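You operate a simulated robot arm through the tools that you are given. There is no shell and no other tool.

The job below is to be done with a simulated robot arm. You get a single attempt, and the scene is never put back.

TASK
Zero the counter and wind 3 metres on to the orange spindle's core.
Fine: reel and core stay on the winder, the green knob at GRIP, the black arm swung over to the core.
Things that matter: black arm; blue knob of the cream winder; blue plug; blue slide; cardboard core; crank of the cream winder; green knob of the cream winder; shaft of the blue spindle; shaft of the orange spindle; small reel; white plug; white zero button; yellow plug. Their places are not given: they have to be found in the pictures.

Only the result counts: the job must be done as asked and must still hold three seconds after the hand-in. Knocking over, shifting, dropping, spilling or breaking anything else fails it.

THE ROBOT
A 6-joint arm with a four-finger gripper, fixed in place. Base frame: the origin is at the foot of the arm, x ahead of it, y to its left, z up. Lengths are in m, angles in degrees, forces in N, time in s.
With the tool pointing down near the work surface it reaches from about 0.28 to 0.7 m from the base axis. Its first joint turns from -166.0 to 166.0 degrees. Payload 3.43 kg.
The TCP is the grasp point between the finger pads, 0.03 m short of the fingertips. In the tool frame z runs along the fingers and y along their closing line. Largest opening 0.12 m; the body of the gripper starts 0.085 m behind the TCP.
Orientation is that of the tool frame in the base frame, as [roll, pitch, yaw] about the fixed x, y, z axes, in that order (R = Rz(yaw) Ry(pitch) Rx(roll)). With the fingers straight down and closing along the base's y, the tool's x points along the base's -x, its y along +y and its z along -z.

THE INTERFACE
- The arm moves only by the tool servo_tool. Its argument "steps" is a list of rows, each a list of 7 numbers: the shift along the tool's x, y, z in cm, then the turn, a rotation vector about the tool's x, y, z in degrees, then the finger opening in cm, from 0 to 12. In form: [[tx, ty, tz, ax, ay, az, jaw], ...]. A call has 1 to 20 rows; each row shifts and turns the commanded pose from where the row before left it, along the tool's axes as they then stand. A row lasts 0.2 s, in which the tool goes at most 0.05 m and 8.6 degrees; a call with a longer step from one row to the next is refused whole, and so is a gripper value outside its range. Where a pose cannot be reached the arm comes as near as it can. A force on the tool above 40 N (or 10 N above the force at the start of the call, whichever is more), or a blocked arm, ends the call early, and 0.2 s more pass. Each finger halts on what it meets, pressing with about 39 N; the grip force reading is that of the motor and also rises with nothing between the fingers. The clock runs only during rows and for 0.2 s after the last one: add rows that do not move to give the fingers time. It gives the time, the measured TCP pose, the force on the tool (base axes), the opening and the grip force at its end, in the units of the frame above (readings bear some noise), with the torque about the TCP (base axes, N m) and any sound that the robot's microphone picked up.
- Cameras (640 x 400 px; columns grow to the right, rows downward): "scene" is fixed at [0.2189, -0.6498, 1.6021]; the picture's right is [0.87, -0.49, 0.00], its down [-0.30, -0.53, -0.79] and it looks along [0.39, 0.69, -0.61] (base axes); focal length 355 px, centre (320, 200). "wrist" rides on the gripper at [0.071, -0.017, -0.121] in the tool frame; the picture's right is [0.23, 0.97, 0.00], its down [-0.81, 0.19, -0.55] and it looks along [-0.54, 0.13, 0.83] (tool axes); focal length 275 px, centre (320, 200).
- capture(camera): a new picture of that camera. The clock stands still meanwhile.
- raise_lower(by): slides the trunk up (or, below 0, down) by that many m; the arm rides with it, the base frame stays. It gives what a move gives, with no picture.
- locate(camera, pixels): for up to 12 pixels [column, row] of the newest picture of that camera ("zoom" is the newest enlarged one), the place [x, y, z] in the base frame of the surface seen there, good to about 0.003 m. The clock stands still meanwhile.
- inspect(camera, box): a new picture of the part [left, top, right, bottom] of that camera's present view, enlarged. The clock stands still meanwhile.
- close_job(): hands the job in; it is judged then, once.

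Open the gripper and draw the arm clear of the work before you hand the job in, unless the task says otherwise.

The tools are called after "Call:" as a command line: name --pt "numbers of a row" for each row, then --argument value for the rest, lists and objects as JSON in quotes. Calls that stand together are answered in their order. servo_tool: Moves the arm, as the interface text tells. Its arguments: {"type":"object","properties":{"steps":{"type":"array","items":{"type":"array","items":{"type":"number"}}}},"required":["steps"]} The other tools are called the same way: raise_lower (by) slides the trunk up or down; capture (camera) takes a picture; locate (camera, pixels) gives the place of the surface under pixels of a picture; inspect (camera, box) takes an enlarged picture of a part of a camera's view; close_job () hands the job in.

At the start:

```text
t: 0.0
position: [0.504, -0.0061, 1.2232]
tool_rot: [-180.0, 0.1, -180.0]
force: [-0.2, -0.3, 1.2]
ft_torque: [0.01, 0.02, 0.01]
grip_width: 0.12
grip_force: 0.1
trunk travel left (down, up): [-0.175, 0.265]
```

scene: 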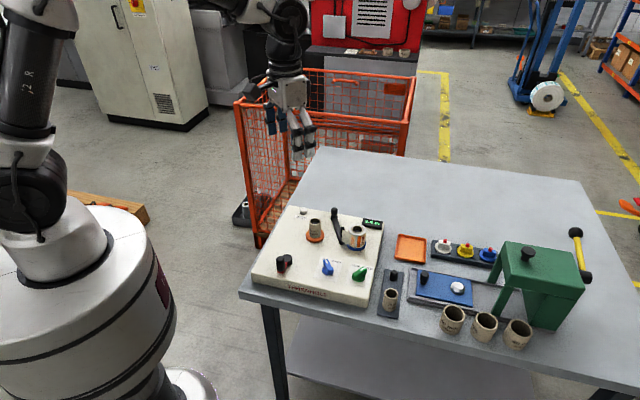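
wrist: 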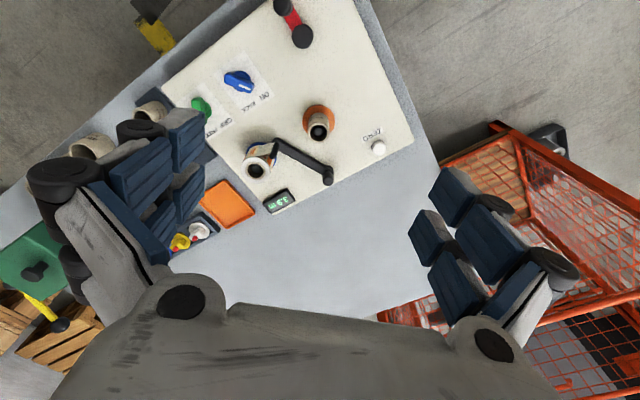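

I start by looking closer at the winder in both cameras: the cream winder lies around (320,255) in the scene picture.

Call:
inspect --camera "scene" --box '[240, 190, 400, 310]'

Call:
inspect --camera "wrist" --box '[140, 0, 440, 240]'

```text
3.33 times, centred on (320, 250) of scene
```

zoom: 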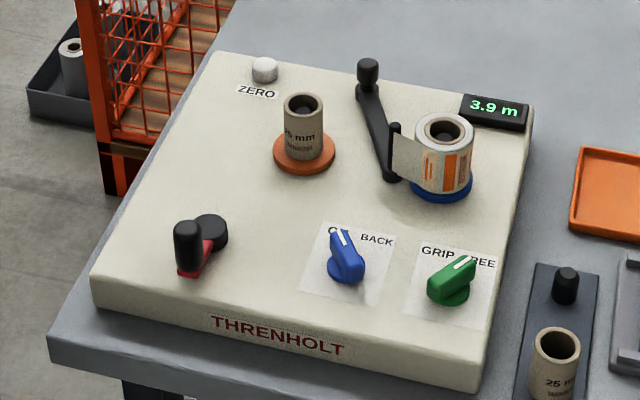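

```text
1.67 times, centred on (290, 120) of wrist
```

zoom: 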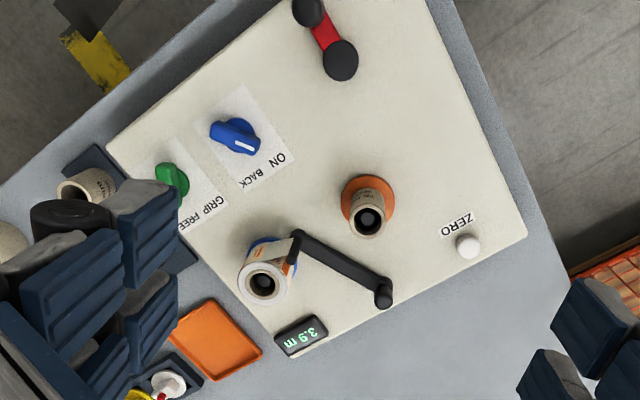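

The reel sits on the blue spindle, the core on the orange one, and the display reads 3.9 m. I zoom in on the knobs, labels and the arm.

Call:
inspect --camera "scene" --box '[310, 245, 374, 285]'

Call:
inspect --camera "scene" --box '[290, 200, 386, 260]'

Call:
inspect --camera "wrist" --box '[190, 50, 290, 140]'

Call:
inspect --camera "scene" --box '[370, 220, 600, 360]'

```text
10.00 times, centred on (342, 265) of scene
```

zoom: 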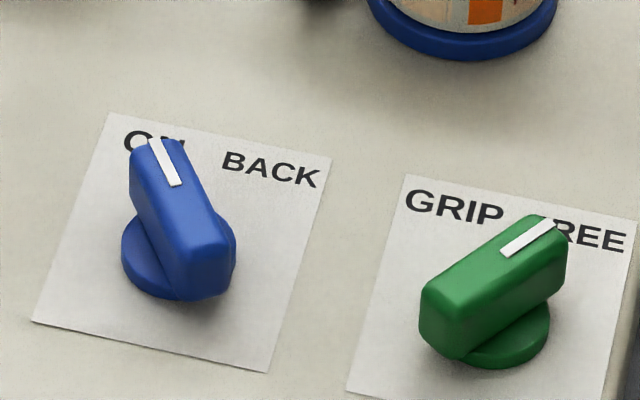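

```text
6.67 times, centred on (338, 230) of scene
```

zoom: 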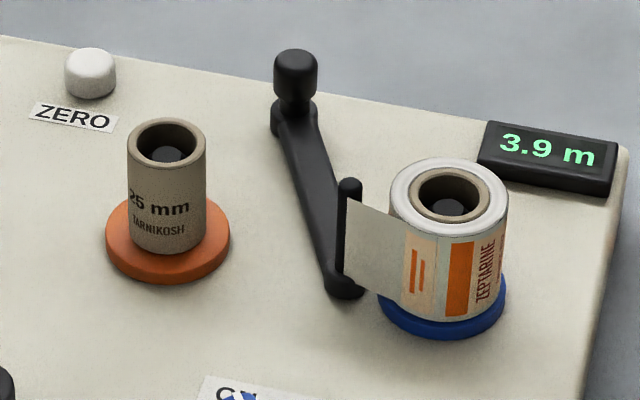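

```text
4.44 times, centred on (240, 95) of wrist
```

zoom: 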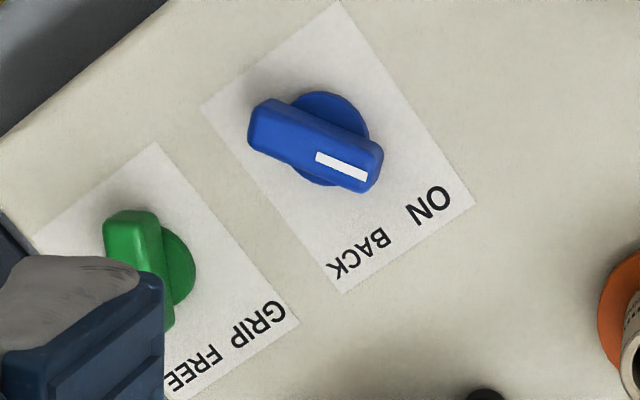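

```text
2.78 times, centred on (485, 290) of scene
```

zoom: 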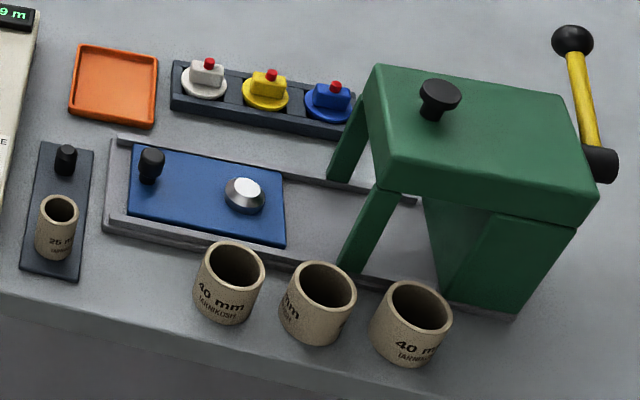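

Blue pointer is at ON, green pointer is at FREE, and the arm holds the tape end beside the reel. I now take a zoom of the winder and locate key points.

Call:
inspect --camera "scene" --box '[240, 190, 400, 310]'

Call:
locate --camera "zoom" --pixels '[[264, 62], [303, 97], [303, 168], [367, 62], [374, 130], [392, 178], [395, 126], [445, 118], [440, 195], [340, 240], [452, 285], [188, 225]]'

Call:
locate --camera "zoom" --pixels '[[212, 55], [531, 108], [475, 390], [95, 280], [209, 222], [193, 270], [330, 300], [425, 235], [212, 248], [300, 60], [250, 250], [494, 110]]'

```text
3.33 times, centred on (320, 250) of scene
```

zoom: 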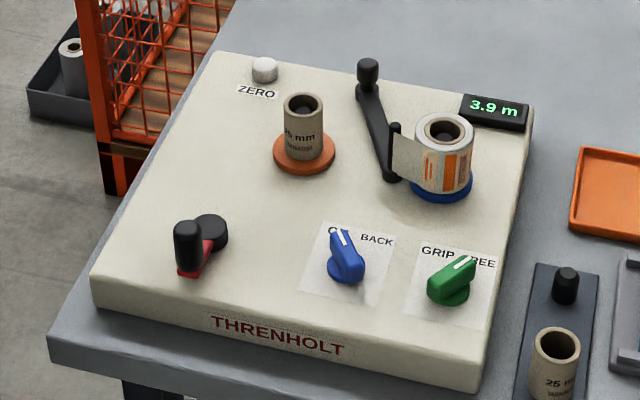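

```text
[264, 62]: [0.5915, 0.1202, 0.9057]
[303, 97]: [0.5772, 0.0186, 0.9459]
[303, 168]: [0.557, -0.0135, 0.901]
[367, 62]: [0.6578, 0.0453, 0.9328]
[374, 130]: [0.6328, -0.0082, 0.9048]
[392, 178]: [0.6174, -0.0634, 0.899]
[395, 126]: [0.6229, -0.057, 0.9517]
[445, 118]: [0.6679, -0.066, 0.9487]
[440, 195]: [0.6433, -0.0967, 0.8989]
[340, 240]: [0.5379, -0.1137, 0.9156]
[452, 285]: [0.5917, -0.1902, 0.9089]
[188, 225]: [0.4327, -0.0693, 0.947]
```

```text
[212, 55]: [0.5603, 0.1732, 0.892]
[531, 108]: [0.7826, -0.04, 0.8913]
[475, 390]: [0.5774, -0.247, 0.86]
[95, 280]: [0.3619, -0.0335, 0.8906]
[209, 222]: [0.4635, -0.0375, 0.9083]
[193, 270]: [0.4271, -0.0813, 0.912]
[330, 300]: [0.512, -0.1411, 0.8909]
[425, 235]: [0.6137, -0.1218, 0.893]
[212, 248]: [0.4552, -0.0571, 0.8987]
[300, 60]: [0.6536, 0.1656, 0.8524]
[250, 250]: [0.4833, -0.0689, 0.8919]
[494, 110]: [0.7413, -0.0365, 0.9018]
```

The winder top is at z≈0.892 and the parts reach to z≈0.95. I lower the tool 12 cm (still well clear) to get a closer wrist view of the black arm, reel and core.

Call:
servo_tool --pt "0 0 4 0 0 0 12" --pt "0 0 4 0 0 0 12" --pt "0 0 4 0 0 0 12" --pt "0 0 0 0 0 0 12"

Call:
capture --camera "wrist"

```text
t: 1.0
position: [0.504, -0.0067, 1.1028]
tool_rot: [-180.0, 0.1, 179.9]
force: [0.1, 0.7, -0.2]
ft_torque: [0.01, 0.01, 0.0]
grip_width: 0.12
grip_force: 0.1
trunk travel left (down, up): [-0.175, 0.265]
```

```text
taken
```

wrist: 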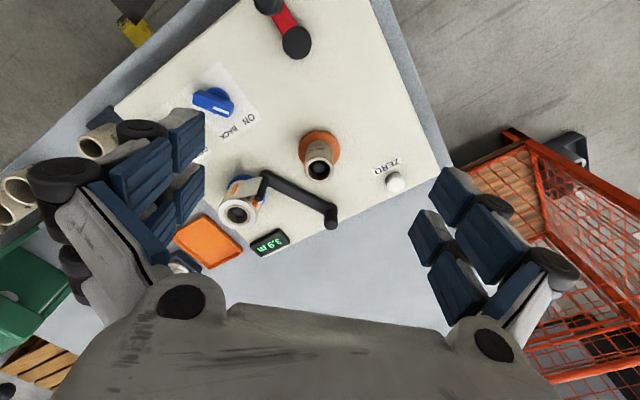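

The arm runs from about (268,185) at the reel to (330,215) at the knob. I zoom in on it.

Call:
inspect --camera "wrist" --box '[190, 110, 430, 260]'

Call:
locate --camera "zoom" --pixels '[[371, 255], [375, 290], [210, 175], [300, 215], [130, 275], [345, 150], [550, 190], [210, 285], [385, 260], [320, 220], [200, 210], [120, 250]]'

```text
2.67 times, centred on (310, 185) of wrist
```

zoom: 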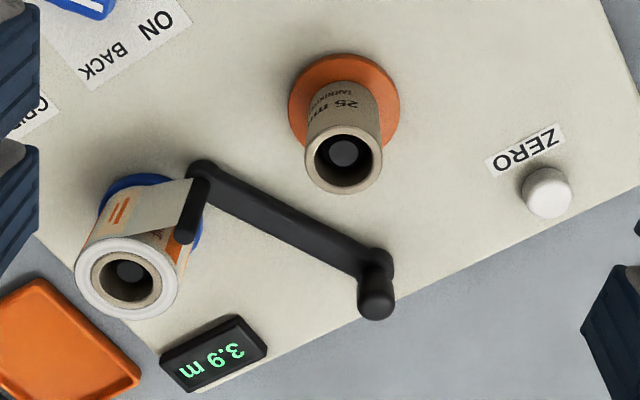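

```text
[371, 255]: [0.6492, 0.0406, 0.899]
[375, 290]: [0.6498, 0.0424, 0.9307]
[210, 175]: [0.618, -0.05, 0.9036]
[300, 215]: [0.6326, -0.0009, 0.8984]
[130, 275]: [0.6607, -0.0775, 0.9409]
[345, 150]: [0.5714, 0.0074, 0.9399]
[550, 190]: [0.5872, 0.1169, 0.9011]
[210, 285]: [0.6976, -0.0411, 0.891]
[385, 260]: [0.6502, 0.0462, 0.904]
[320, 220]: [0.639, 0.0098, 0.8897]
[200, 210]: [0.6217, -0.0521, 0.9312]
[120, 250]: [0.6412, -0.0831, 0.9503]
```

The bar has a knob at its far end and the tape post at its near end; I zoom more tightly in the scene camera to see which end is the pivot.

Call:
inspect --camera "scene" --box '[324, 200, 364, 240]'

Call:
inspect --camera "scene" --box '[324, 198, 348, 222]'

Call:
inspect --camera "scene" --box '[326, 218, 362, 248]'

```text
10.00 times, centred on (344, 220) of scene
```

zoom: 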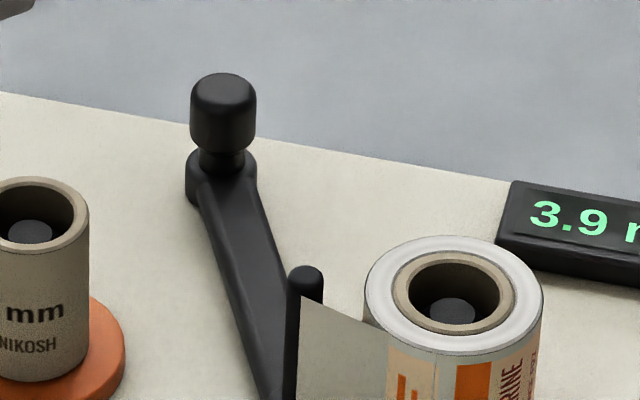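

```text
16.00 times, centred on (336, 210) of scene
```

zoom: 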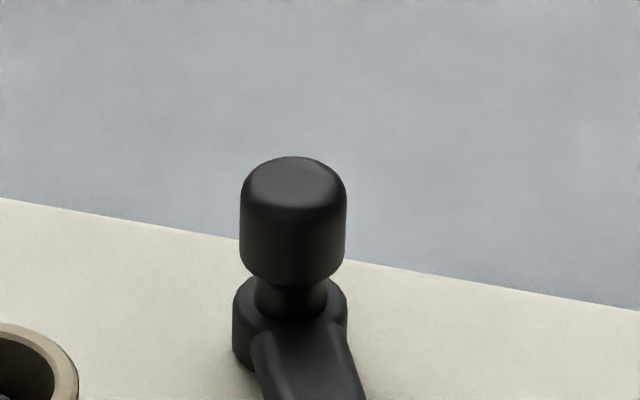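

```text
13.33 times, centred on (344, 233) of scene
```

zoom: 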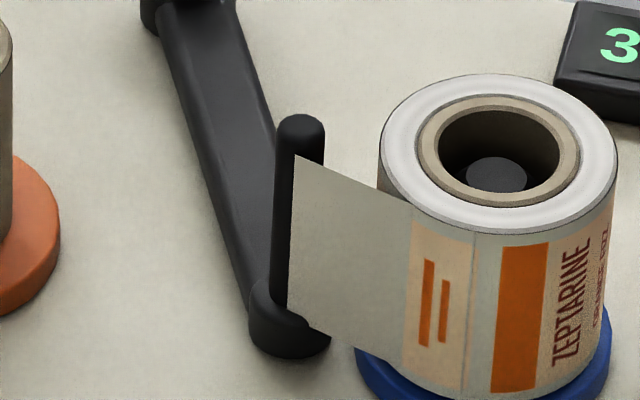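

Both ends have hubs, but the tape is held at the post by the reel, so the far knob end is probably the pivot. Before that I handle the green knob: I locate points on both turn knobs in a fresh zoom.

Call:
inspect --camera "scene" --box '[310, 245, 374, 285]'

Call:
locate --camera "zoom" --pixels '[[540, 225], [440, 305], [495, 265], [540, 350], [500, 362], [453, 205], [595, 235], [160, 150], [200, 270], [178, 210], [140, 260], [270, 170]]'

Call:
inspect --camera "scene" --box '[270, 235, 318, 283]'

Call:
locate --camera "zoom" --pixels '[[170, 240], [190, 330], [280, 220], [280, 270], [330, 320], [240, 400], [170, 300], [200, 260], [260, 320]]'

```text
10.00 times, centred on (342, 265) of scene
```

zoom: 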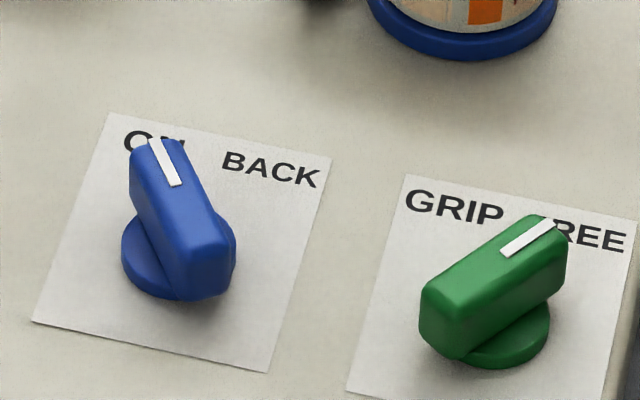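

```text
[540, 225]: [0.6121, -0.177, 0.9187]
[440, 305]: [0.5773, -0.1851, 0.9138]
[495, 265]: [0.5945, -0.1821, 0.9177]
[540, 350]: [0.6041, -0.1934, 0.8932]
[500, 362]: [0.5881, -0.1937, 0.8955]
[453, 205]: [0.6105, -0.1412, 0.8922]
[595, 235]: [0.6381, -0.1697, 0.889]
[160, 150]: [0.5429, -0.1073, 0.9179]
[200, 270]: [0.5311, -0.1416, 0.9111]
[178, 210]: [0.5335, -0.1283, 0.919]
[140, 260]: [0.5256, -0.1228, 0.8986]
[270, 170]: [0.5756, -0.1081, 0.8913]
```

```text
8.33 times, centred on (294, 259) of scene
```

zoom: 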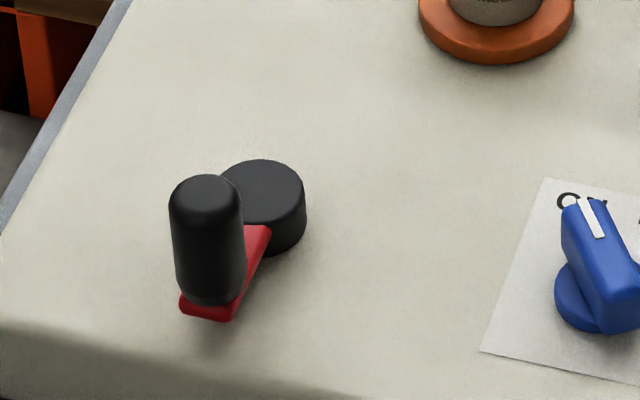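

```text
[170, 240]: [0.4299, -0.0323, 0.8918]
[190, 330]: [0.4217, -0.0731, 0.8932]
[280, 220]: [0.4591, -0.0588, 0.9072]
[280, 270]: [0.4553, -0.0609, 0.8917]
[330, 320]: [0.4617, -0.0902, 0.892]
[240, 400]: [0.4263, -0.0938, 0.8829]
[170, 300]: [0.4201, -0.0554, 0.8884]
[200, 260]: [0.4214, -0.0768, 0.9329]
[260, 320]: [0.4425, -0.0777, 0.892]
```

Green knob: ridge centre ≈(0.594,-0.183), top z≈0.919, pointer at ≈13–15° in base axes (FREE); GRIP should be about 60° counter-clockwise. I move above it with the closing line across the ridge, 7 cm above.

Call:
servo_tool --pt "-1.8 -3.52 0 0 0 0 12" --pt "-1.8 -3.52 0 0 0 0 12" --pt "-1.8 -3.52 0 0 0 0 10" --pt "-1.8 -3.52 0 0 0 0 8" --pt "-1.8 -3.52 0 0 0 0 6" --pt "0 0 3 0 0 -7.5 5" --pt "0 0 3 0 0 -7.5 5" --pt "0 0 3 0 0 0 5" --pt "0 0 0 0 0 0 5"

Call:
capture --camera "wrist"

Call:
inspect --camera "scene" --box '[260, 190, 420, 310]'

```text
t: 3.0
position: [0.5949, -0.182, 1.0129]
tool_rot: [180.0, -0.1, -165.0]
force: [0.0, -0.4, -0.3]
ft_torque: [-0.03, -0.02, 0.03]
grip_width: 0.05
grip_force: 0.1
trunk travel left (down, up): [-0.175, 0.265]
```

```text
taken
```

wrist: 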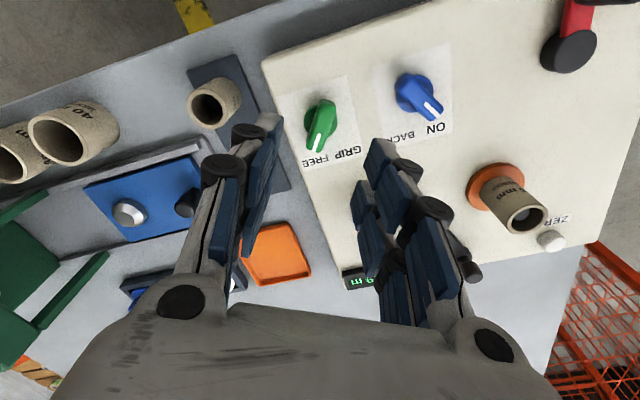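

```text
3.33 times, centred on (340, 250) of scene
```

zoom: 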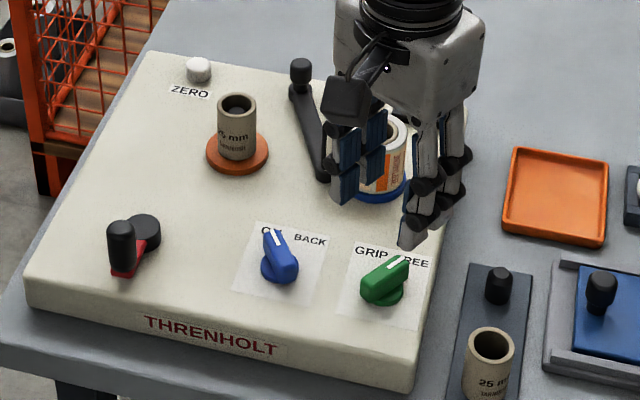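

The green knob is at about (320,125) in the wrist picture, between the fingers. I zoom there to get its centre and ridge direction precisely.

Call:
inspect --camera "wrist" --box '[270, 75, 370, 175]'

Call:
locate --camera "wrist" --pixels '[[321, 107], [322, 120], [318, 140], [315, 148], [331, 115], [311, 120], [313, 105], [330, 103], [327, 125], [309, 147], [320, 152], [345, 150]]'

```text
4.00 times, centred on (320, 125) of wrist
```

zoom: 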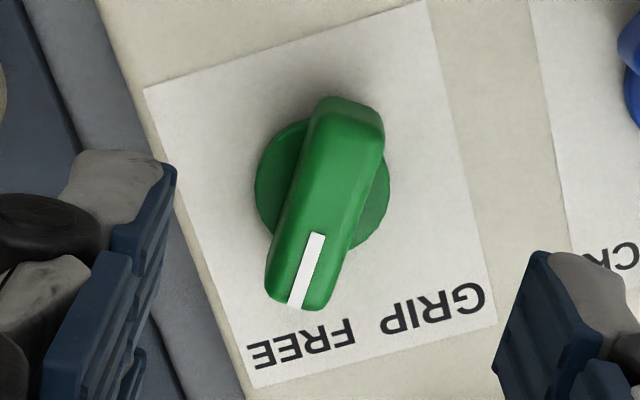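

```text
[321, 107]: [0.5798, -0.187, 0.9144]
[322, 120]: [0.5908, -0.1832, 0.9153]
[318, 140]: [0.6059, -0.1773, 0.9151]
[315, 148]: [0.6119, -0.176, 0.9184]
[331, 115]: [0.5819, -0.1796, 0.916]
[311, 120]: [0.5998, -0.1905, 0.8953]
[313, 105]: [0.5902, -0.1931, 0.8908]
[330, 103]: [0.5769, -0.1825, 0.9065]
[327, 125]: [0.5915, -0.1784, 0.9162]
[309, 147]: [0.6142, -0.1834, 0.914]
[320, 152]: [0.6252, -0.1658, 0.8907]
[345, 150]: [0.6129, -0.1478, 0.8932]
```

The ridge direction computes to ≈15° and its centre to ≈(0.596,-0.181), matching the tool. I descend 8 cm and close on the ridge.

Call:
servo_tool --pt "-0.1 0.05 3 0 0 0 5" --pt "0 0 3 0 0 0 5" --pt "0 0 2 0 0 0 5" --pt "0 0 0 0 0 0 3" --pt "0 0 0 0 0 0 1" --pt "0 0 0 0 0 0 0.5" --pt "0 0 0 0 0 0 0.5"

Call:
capture --camera "wrist"

```text
t: 4.6
position: [0.5951, -0.1806, 0.9336]
tool_rot: [179.9, -0.1, -165.0]
force: [-3.1, 5.0, -2.3]
ft_torque: [0.14, -0.02, 0.0]
grip_width: 0.0152
grip_force: 31.7
trunk travel left (down, up): [-0.175, 0.265]
```

```text
taken
```

wrist: 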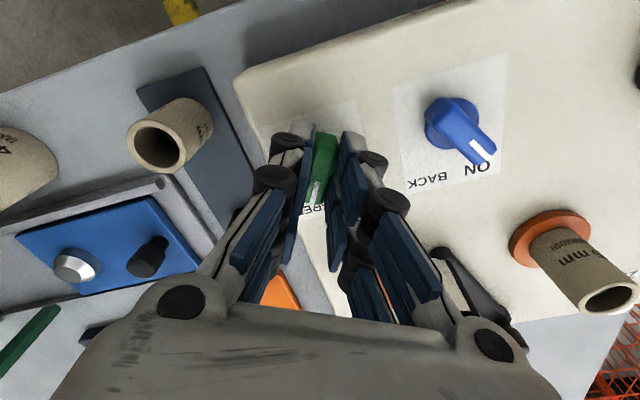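

The ridge is held at 1.5 cm opening. I turn it counter-clockwise (tool z negative) by 60° in small rows.

Call:
servo_tool --pt "0 0 0 0 0 -7.5 0.5" --pt "0 0 0 0 0 -7.5 0.5" --pt "0 0 0 0 0 -7.5 0.5" --pt "0 0 0 0 0 -7.5 0.5" --pt "0 0 0 0 0 -7.5 0.5" --pt "0 0 0 0 0 -7.5 0.5" --pt "0 0 0 0 0 -7.5 0.5" --pt "0 0 0 0 0 -7.5 0.5" --pt "0 0 0 0 0 0 0.5"

Call:
capture --camera "wrist"

```text
t: 6.6
position: [0.5971, -0.1832, 0.9335]
tool_rot: [-179.9, -0.1, -104.9]
force: [6.9, -7.9, -7.0]
ft_torque: [-0.74, -0.18, 0.02]
grip_width: 0.0147
grip_force: 45.2
trunk travel left (down, up): [-0.175, 0.265]
```

```text
taken
```

wrist: 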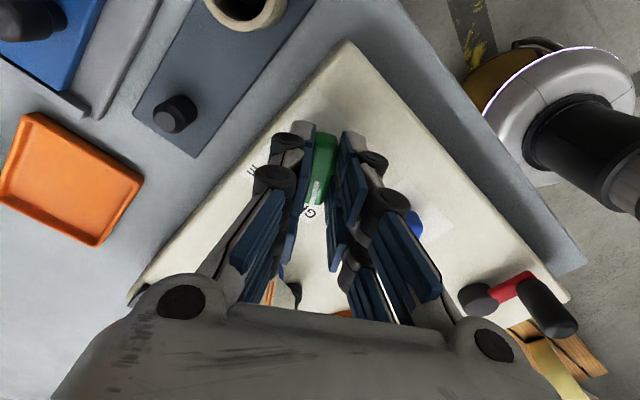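

The knob turned along with the tool (yaw now -105°, 60° further). I open, rise, and check the pointer.

Call:
servo_tool --pt "0 0 0 0 0 0 3" --pt "0 0 0 0 0 0 5" --pt "0 0 0 0 0 0 5" --pt "0 0 3 0 0 0 5"

```text
t: 7.6
position: [0.5936, -0.1833, 0.9184]
tool_rot: [-179.9, 0.0, -105.0]
force: [-6.5, 2.1, 5.2]
ft_torque: [-0.05, -0.38, 0.04]
grip_width: 0.0413
grip_force: 7.0
trunk travel left (down, up): [-0.175, 0.265]
stopped in row 4: the force on the tool passed its limit at 65 N (the readings are from after the stop); the commanded pose is now the measured one
```

I sent the rise with the wrong sign and touched the panel (stopped at z=0.918). I go straight up now and check that nothing has shifted.

Call:
servo_tool --pt "0 0 -2 0 0 0 5" --pt "0 0 -4 0 0 0 5" --pt "0 0 -4 0 0 0 5" --pt "0 0 0 0 0 0 5"

Call:
capture --camera "wrist"

Call:
inspect --camera "scene" --box '[240, 190, 400, 310]'

```text
t: 8.6
position: [0.5967, -0.1819, 1.0166]
tool_rot: [-180.0, 0.0, -105.0]
force: [0.3, 0.2, -0.4]
ft_torque: [-0.03, 0.02, 0.02]
grip_width: 0.0497
grip_force: 0.1
trunk travel left (down, up): [-0.175, 0.265]
```

```text
taken
```

wrist: 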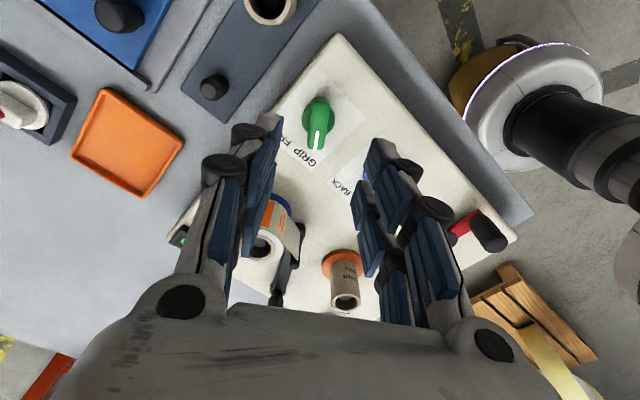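

```text
3.33 times, centred on (320, 250) of scene
```

zoom: 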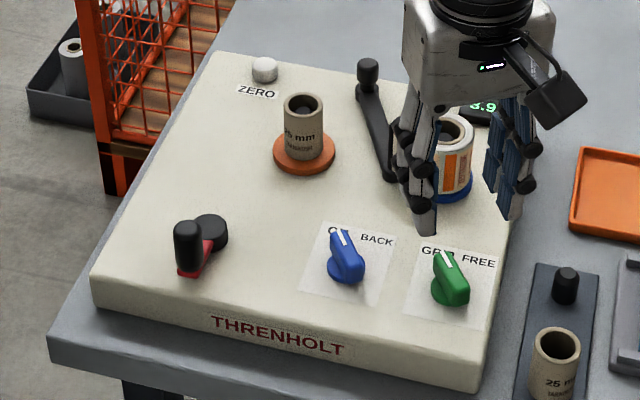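

The green pointer now sits at GRIP, parallel to the blue one at ON, and the panel hasn't moved. Next I turn the tool so its y axis runs along the panel's away-direction, close the fingers and hover on the reel side of the bar's middle, at about (0.656,-0.023).

Call:
servo_tool --pt "0 0 0 0 0 8.5 4" --pt "0 0 0 0 0 8.5 3" --pt "0 0 0 0 0 8.5 2" --pt "0 0 0 0 0 8.5 1" --pt "0 0 0 0 0 8.5 0" --pt "0 0 0 0 0 8.5 0" --pt "0 0 0 0 0 8.5 0" --pt "0 0 0 0 0 8.5 0" --pt "0 0 0 0 0 8.5 0" --pt "0 0 0 0 0 8.5 0" --pt "0 0 0 0 0 8.5 0" --pt "0 0 0 0 0 8.5 0" --pt "0 0 0 0 0 8.4 0" --pt "0 0 0 0 0 8.4 0" --pt "1.675 3.905 0 0 0 0 0" --pt "1.675 3.905 0 0 0 0 0" --pt "1.675 3.905 0 0 0 0 0" --pt "1.675 3.905 0 0 0 0 0" --pt "0 0 0 0 0 0 0"

Call:
capture --camera "wrist"

Call:
inspect --camera "scene" --box '[280, 170, 400, 260]'

```text
t: 12.6
position: [0.6553, -0.0246, 1.0162]
tool_rot: [-180.0, 0.0, 136.1]
force: [0.6, -0.4, 0.5]
ft_torque: [-0.02, 0.01, 0.01]
grip_width: 0.0
grip_force: 33.3
trunk travel left (down, up): [-0.175, 0.265]
```

```text
taken
```

wrist: 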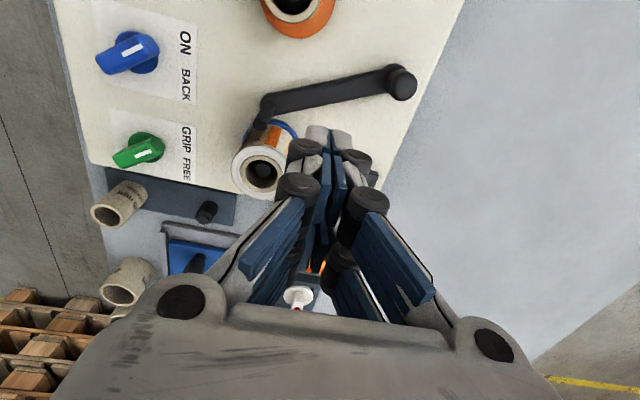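

```text
4.44 times, centred on (340, 215) of scene
```

zoom: 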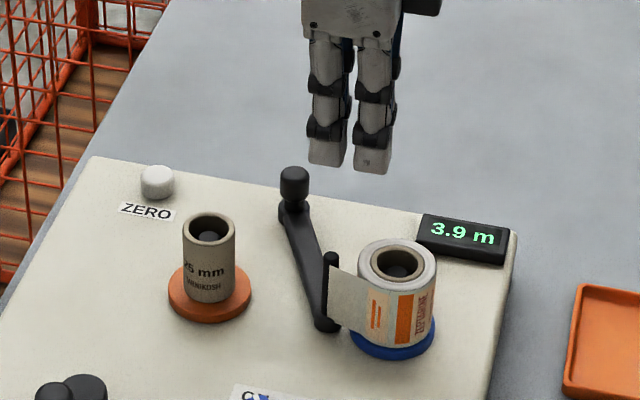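

The bar now runs from (265,105) to (400,85) in the wrist picture, the closed fingertips at about (325,140). The fingers look wider than expected, so I zoom in on them before lowering.

Call:
inspect --camera "wrist" --box '[210, 50, 450, 200]'

Call:
locate --camera "zoom" --pixels '[[300, 212], [350, 215], [255, 265], [390, 280], [235, 255], [410, 255], [320, 200], [345, 205], [500, 90], [300, 130], [160, 180], [240, 140]]'

Call:
inspect --camera "scene" --box '[325, 165, 373, 213]'

Call:
locate --camera "zoom" --pixels '[[230, 170], [330, 180], [300, 170], [390, 180], [340, 100], [240, 100]]'

```text
2.67 times, centred on (330, 125) of wrist
```

zoom: 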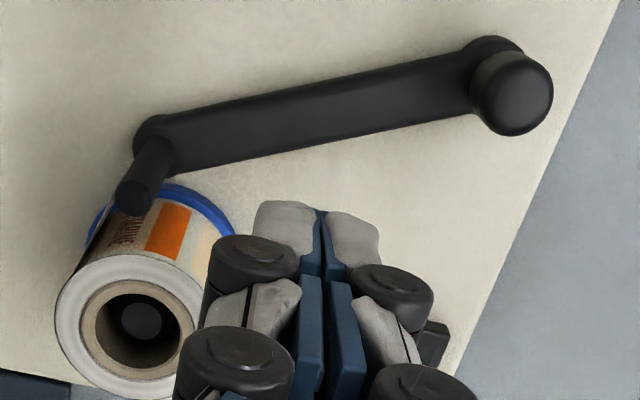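

```text
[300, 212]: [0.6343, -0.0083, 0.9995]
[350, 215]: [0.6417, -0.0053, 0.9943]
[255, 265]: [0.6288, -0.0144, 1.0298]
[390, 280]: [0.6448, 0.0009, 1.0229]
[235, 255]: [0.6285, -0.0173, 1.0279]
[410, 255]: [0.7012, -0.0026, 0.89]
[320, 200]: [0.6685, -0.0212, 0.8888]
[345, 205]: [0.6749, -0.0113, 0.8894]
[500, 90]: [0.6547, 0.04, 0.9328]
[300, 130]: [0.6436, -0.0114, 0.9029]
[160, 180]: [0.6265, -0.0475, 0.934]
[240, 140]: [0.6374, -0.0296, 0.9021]
```

```text
8.33 times, centred on (349, 189) of scene
```

zoom: 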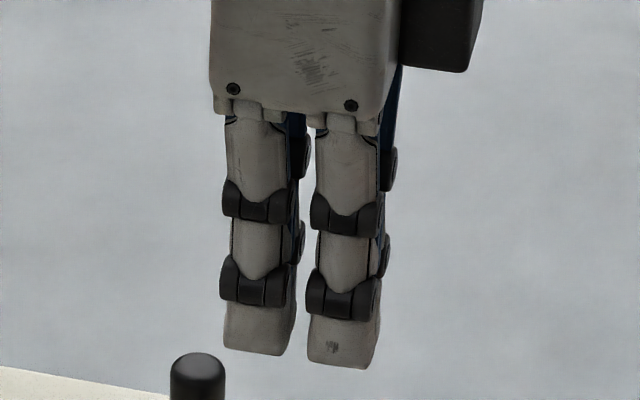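

```text
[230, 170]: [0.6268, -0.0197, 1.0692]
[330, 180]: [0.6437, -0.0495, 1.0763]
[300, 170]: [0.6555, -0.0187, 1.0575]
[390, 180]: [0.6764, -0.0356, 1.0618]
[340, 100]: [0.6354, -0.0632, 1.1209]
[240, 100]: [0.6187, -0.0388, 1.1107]
```

The gripper visually has two strands per finger (about ±2.7 cm along tool x), so pushing the bar from the side is cramped near the reel; the knob on the arm's hub at ≈(0.655,0.0435), top z≈0.936, is free all around. I hover over it with the jaws open to grip and twist it.

Call:
servo_tool --pt "2.36 2.45 0 0 0 0 2" --pt "2.36 2.45 0 0 0 0 4" --pt "0 0 0 0 0 0 6" --pt "0 0 2 0 0 0 6" --pt "0 0 0 0 0 0 6"

Call:
capture --camera "wrist"

Call:
inspect --camera "scene" --box '[280, 170, 400, 260]'

```text
t: 13.8
position: [0.6552, 0.0446, 0.9986]
tool_rot: [180.0, 0.0, 136.1]
force: [-0.3, 0.7, -0.1]
ft_torque: [-0.02, 0.0, 0.04]
grip_width: 0.0601
grip_force: 0.0
trunk travel left (down, up): [-0.175, 0.265]
```

```text
taken
```

wrist: 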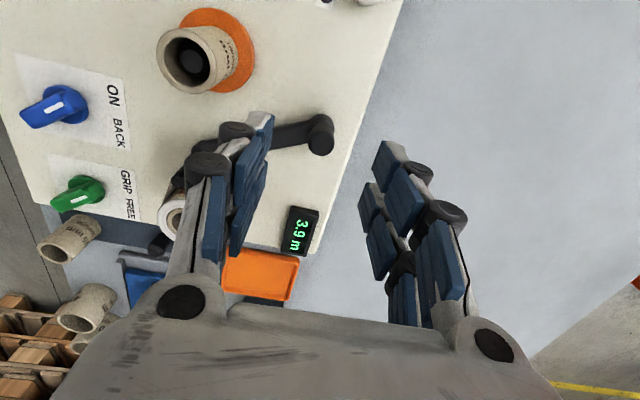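

```text
4.44 times, centred on (340, 215) of scene
```

zoom: 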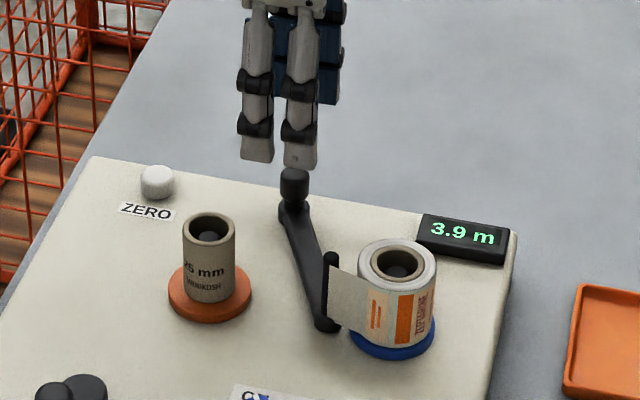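

The knob top shows at (321,138), right under the grasp point. I descend 6 cm (fingertips stay above the bar) and close on the knob.

Call:
servo_tool --pt "0.1 0 3 0 0 0 6" --pt "0 0 2 0 0 0 6" --pt "0 0 0.9 0 0 0 6" --pt "0 0 0 0 0 0 4" --pt "0 0 0 0 0 0 2" --pt "0 0 0 0 0 0 0.5" --pt "0 0 0 0 0 0 0.5"

Call:
capture --camera "wrist"

Call:
inspect --camera "scene" --box '[280, 170, 400, 260]'

```text
t: 15.4
position: [0.6559, 0.0466, 0.9405]
tool_rot: [179.9, 0.1, 136.2]
force: [5.7, 7.3, -1.2]
ft_torque: [0.21, -0.24, 0.09]
grip_width: 0.0193
grip_force: 27.2
trunk travel left (down, up): [-0.175, 0.265]
```

```text
taken
```

wrist: 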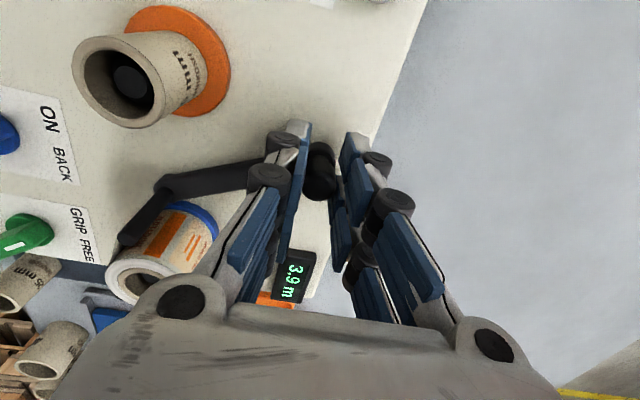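

```text
4.44 times, centred on (340, 215) of scene
```

zoom: 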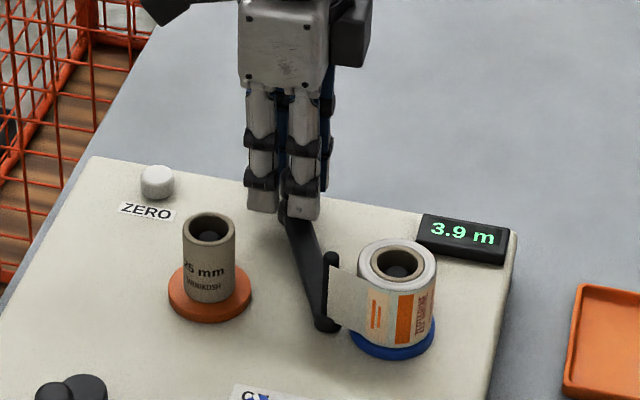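

The knob is held at 1.9 cm. I twist a first 16° clockwise (tool z positive) and see whether the arm follows.

Call:
servo_tool --pt "0 0 0 0 0 8 0.5" --pt "0 0 0 0 0 8 0.5" --pt "0 0 0 0 0 0 0.5"

Call:
inspect --camera "scene" --box '[280, 170, 400, 260]'

```text
t: 16.2
position: [0.6562, 0.0485, 0.9394]
tool_rot: [179.8, 0.1, 120.3]
force: [13.7, 22.3, -0.3]
ft_torque: [0.62, -0.36, 0.39]
grip_width: 0.0189
grip_force: 44.7
trunk travel left (down, up): [-0.175, 0.265]
```

```text
4.44 times, centred on (340, 215) of scene
```

zoom: 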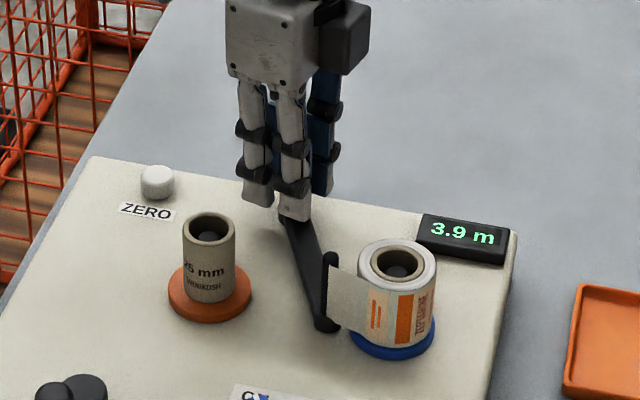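

The tool turned 16° but the arm stayed put (post still at zoom (330,290)), so the knob slipped or isn't the pivot. I test whether the knob end yields sideways by moving 5 mm across the bar toward the core side.

Call:
servo_tool --pt "0.19 -0.16 0 0 0 0 0.5" --pt "0.19 -0.16 0 0 0 0 0.5" --pt "0 0 0 0 0 0 0.5"

Call:
inspect --camera "scene" --box '[280, 170, 400, 260]'

```text
t: 17.0
position: [0.6556, 0.0476, 0.939]
tool_rot: [179.5, 0.4, 120.1]
force: [28.7, 19.8, -1.1]
ft_torque: [1.13, -0.35, 0.16]
grip_width: 0.0191
grip_force: 45.1
trunk travel left (down, up): [-0.175, 0.265]
```

```text
4.44 times, centred on (340, 215) of scene
```

zoom: 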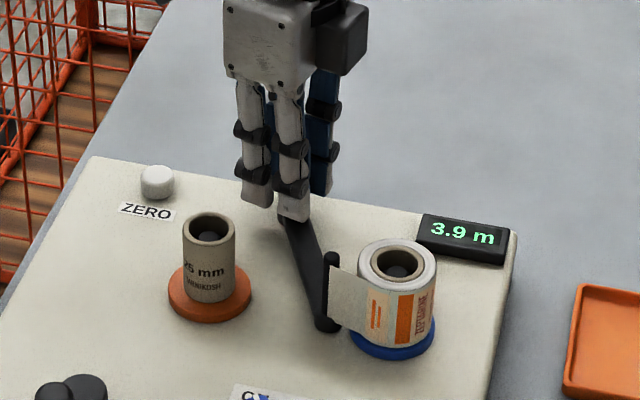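

The knob end does not yield sideways, so it is the pivot and my twist slipped on the round knob. I undo the side offset, open, rise (tool z negative), close the fingers and turn so that tool x is square to the bar.

Call:
servo_tool --pt "-0.19 0.16 0 0 0 0 0.5" --pt "-0.19 0.16 0 0 0 0 1" --pt "0 0 0 0 0 0 4" --pt "0 0 0 0 0 0 6" --pt "0 0 0 0 0 0 6" --pt "0 0 -3 0 0 0 6" --pt "0 0 -4 0 0 0 6" --pt "0 0 0 0 0 -7.94 4" --pt "0 0 0 0 0 -7.94 2" --pt "0 0 0 0 0 -7.94 0" --pt "0 0 0 0 0 -7.94 0" --pt "0 0 0 0 0 -7.94 0" --pt "0 0 0 0 0 0 0"

Call:
inspect --camera "scene" --box '[280, 170, 400, 260]'

```text
t: 19.8
position: [0.6544, 0.0448, 1.0081]
tool_rot: [-180.0, 0.0, 160.0]
force: [-0.6, 0.2, 0.0]
ft_torque: [-0.01, 0.0, 0.02]
grip_width: 0.0001
grip_force: 33.2
trunk travel left (down, up): [-0.175, 0.265]
```

```text
4.44 times, centred on (340, 215) of scene
```

zoom: 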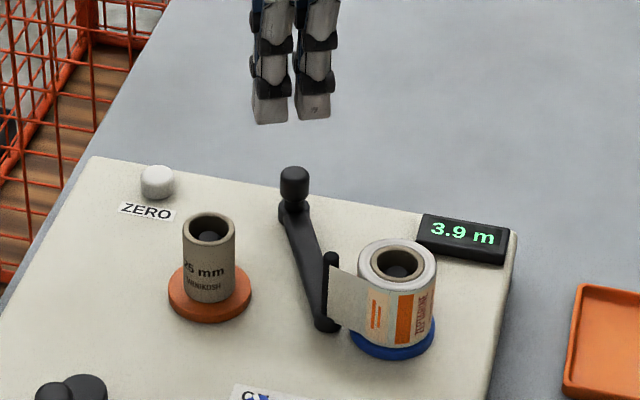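

Everything is as before. I move to the start point on the reel side of the bar, at (0.670,-0.026), staying high, and look.

Call:
servo_tool --pt "-1.975 -3.045 0 0 0 0 0" --pt "-1.975 -3.045 0 0 0 0 0" --pt "0 0 2 0 0 0 0" --pt "0 0 0 0 0 0 0"

Call:
inspect --camera "wrist" --box '[190, 40, 510, 240]'

Call:
inspect --camera "scene" --box '[300, 170, 396, 230]'

```text
t: 20.8
position: [0.6703, -0.0256, 0.989]
tool_rot: [-180.0, 0.0, 159.9]
force: [0.1, 1.1, -0.1]
ft_torque: [-0.01, -0.01, 0.0]
grip_width: 0.0001
grip_force: 33.4
trunk travel left (down, up): [-0.175, 0.265]
```

```text
2.00 times, centred on (350, 140) of wrist
```

zoom: 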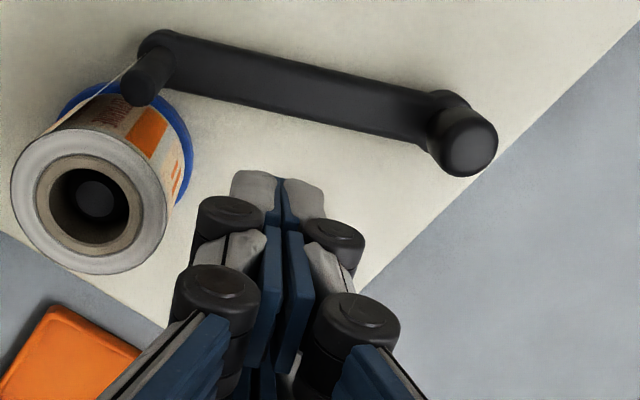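

```text
6.67 times, centred on (348, 200) of scene
```

zoom: 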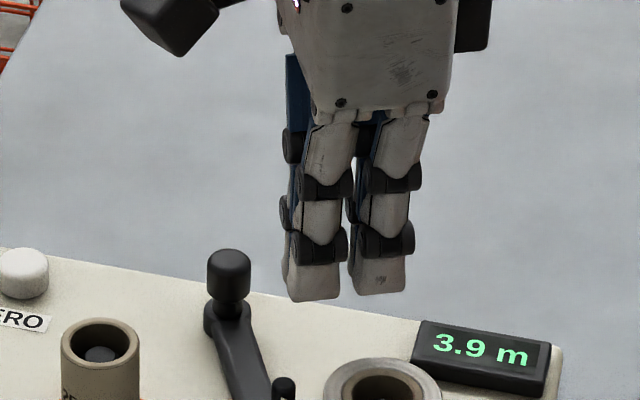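

The way down beside the bar is clear of reel, tape and display. I descend to about 3.5 mm above the panel.

Call:
servo_tool --pt "0 0 3 0 0 0 0" --pt "0 0 2 0 0 0 0" --pt "0 0 1.3 0 0 0 0" --pt "0 0 0 0 0 0 0"

Call:
inspect --camera "wrist" --box '[190, 40, 510, 240]'

Call:
inspect --camera "scene" --box '[300, 190, 396, 250]'

```text
t: 21.8
position: [0.6708, -0.0262, 0.9265]
tool_rot: [-179.9, 0.1, 159.8]
force: [-0.8, -1.1, 0.4]
ft_torque: [0.0, 0.01, 0.02]
grip_width: 0.0002
grip_force: 32.5
trunk travel left (down, up): [-0.175, 0.265]
```

```text
2.00 times, centred on (350, 140) of wrist
```

zoom: 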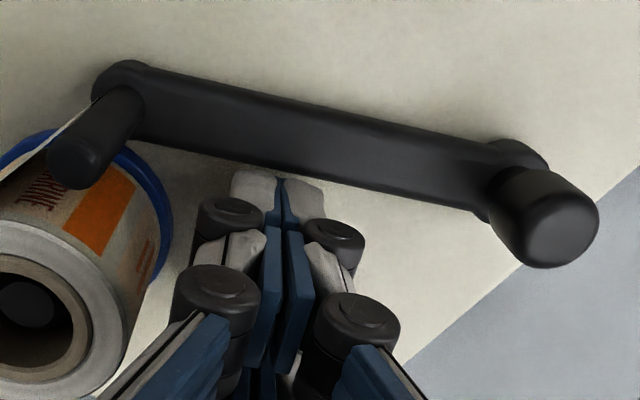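

```text
6.67 times, centred on (348, 220) of scene
```

zoom: 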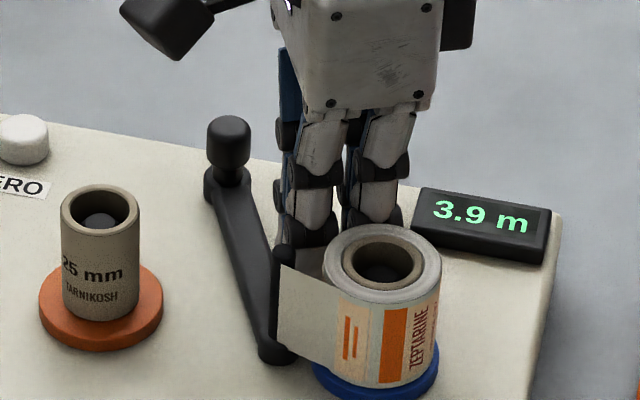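

The fingers are down beside the bar, free of contact. I push toward the core along tool x in small rows, watching the force.

Call:
servo_tool --pt "0.5 0 0 0 0 0 0" --pt "0.5 0 0 0 0 0 0" --pt "0.3 0 0 0 0 0 0" --pt "0 0 0 0 0 0 0"

Call:
inspect --camera "wrist" --box '[190, 40, 510, 240]'

```text
t: 22.6
position: [0.664, -0.0222, 0.9304]
tool_rot: [179.8, 1.1, 159.8]
force: [-1.2, 0.9, -0.8]
ft_torque: [-0.03, -0.08, 0.03]
grip_width: 0.0001
grip_force: 34.0
trunk travel left (down, up): [-0.175, 0.265]
stopped in row 4: the force on the tool passed its limit at 42 N (the readings are from after the stop); the commanded pose is now the measured one
```

```text
2.00 times, centred on (350, 140) of wrist
```

zoom: 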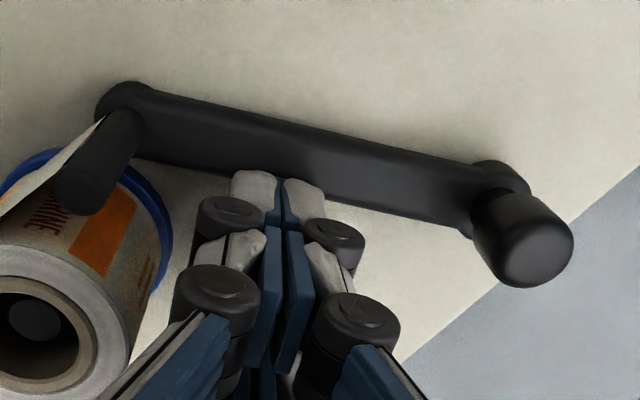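

The push stopped at 42 N after about 8 mm, so the bar resisted. I check in the scene picture whether the arm has turned at all.

Call:
inspect --camera "scene" --box '[300, 190, 396, 250]'

Call:
inspect --camera "scene" --box '[324, 205, 356, 245]'

```text
6.67 times, centred on (348, 220) of scene
```

zoom: 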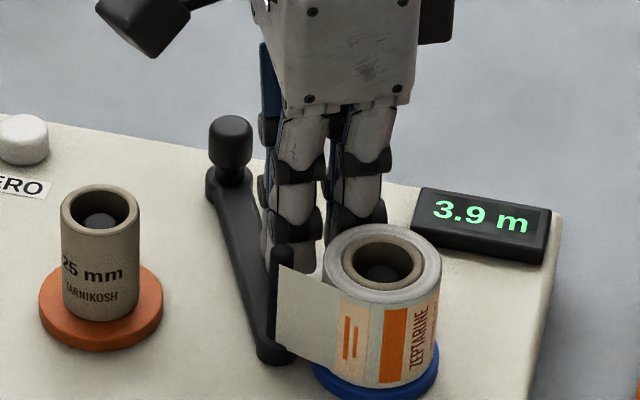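

```text
10.00 times, centred on (340, 225) of scene
```

zoom: 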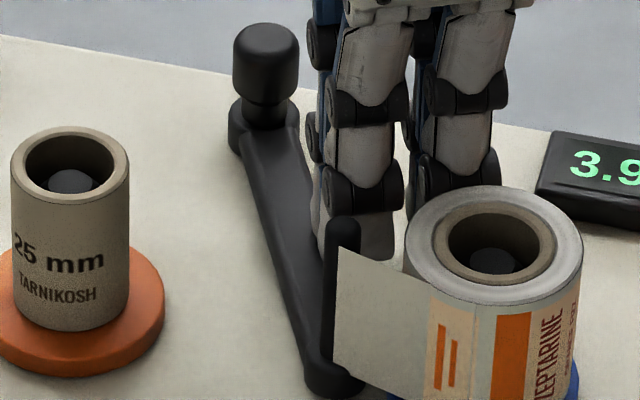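

The post end seems to have shifted slightly left; I repeat an earlier zoom box to compare exactly.

Call:
inspect --camera "scene" --box '[326, 218, 362, 248]'

Call:
inspect --camera "scene" --box '[324, 198, 348, 222]'

```text
13.33 times, centred on (344, 233) of scene
```

zoom: 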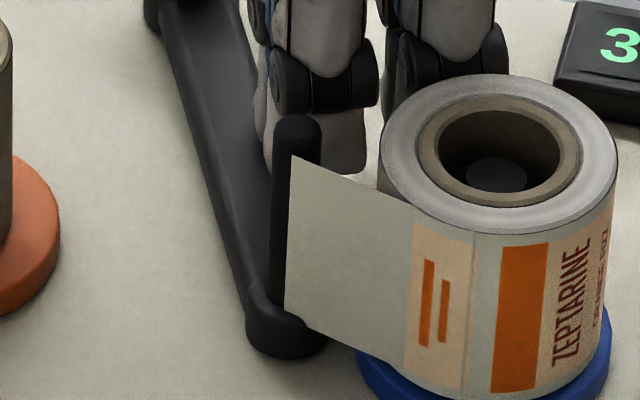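

```text
16.00 times, centred on (336, 210) of scene
```

zoom: 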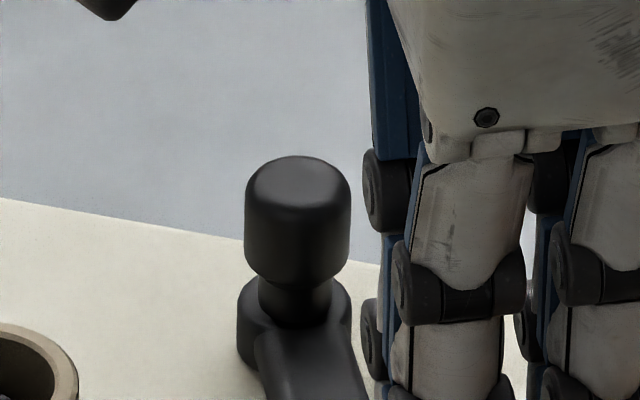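

Comparing boxes: the knob moved right (left edge 239→245) while the post moved left (275→272), so the pivot is at the middle of the bar (≈(0.638,-0.007), midway between the spindles) and the knob is a handle that must go toward the reel side. I back off, rise, and go round to the core side of the knob.

Call:
servo_tool --pt "-0.5 0 0 0 0 0 0" --pt "-0.5 0 0 0 0 0 0" --pt "0 0 -3.5 0 0 0 0" --pt "0 0 -3.5 0 0 0 0" --pt "2.72 1.953 0 0 0 0 0" --pt "2.72 1.953 0 0 0 0 0" --pt "2.72 1.953 0 0 0 0 0" --pt "0 0 0 0 0 0 0"

Call:
capture --camera "wrist"

Call:
inspect --camera "scene" --box '[280, 170, 400, 260]'

```text
t: 24.4
position: [0.616, 0.0548, 0.9977]
tool_rot: [179.8, 1.1, 159.8]
force: [-0.3, -0.8, 0.3]
ft_torque: [-0.02, -0.02, 0.01]
grip_width: 0.0
grip_force: 33.3
trunk travel left (down, up): [-0.175, 0.265]
```

```text
taken
```

wrist: 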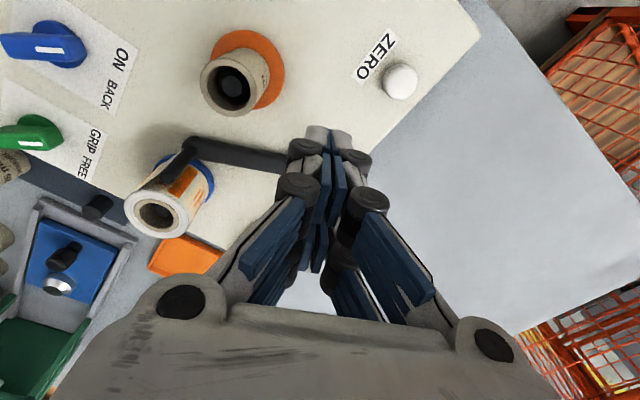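

```text
4.44 times, centred on (340, 215) of scene
```

zoom: 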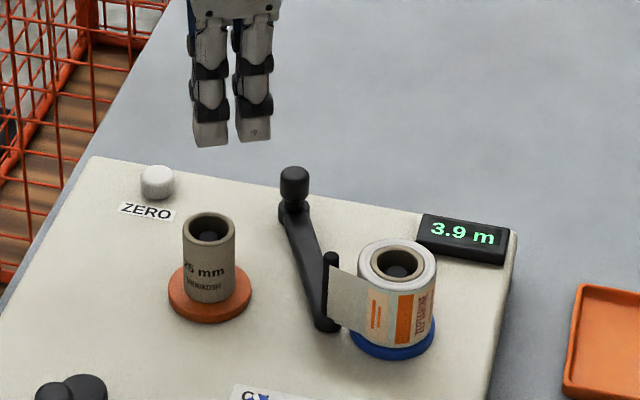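

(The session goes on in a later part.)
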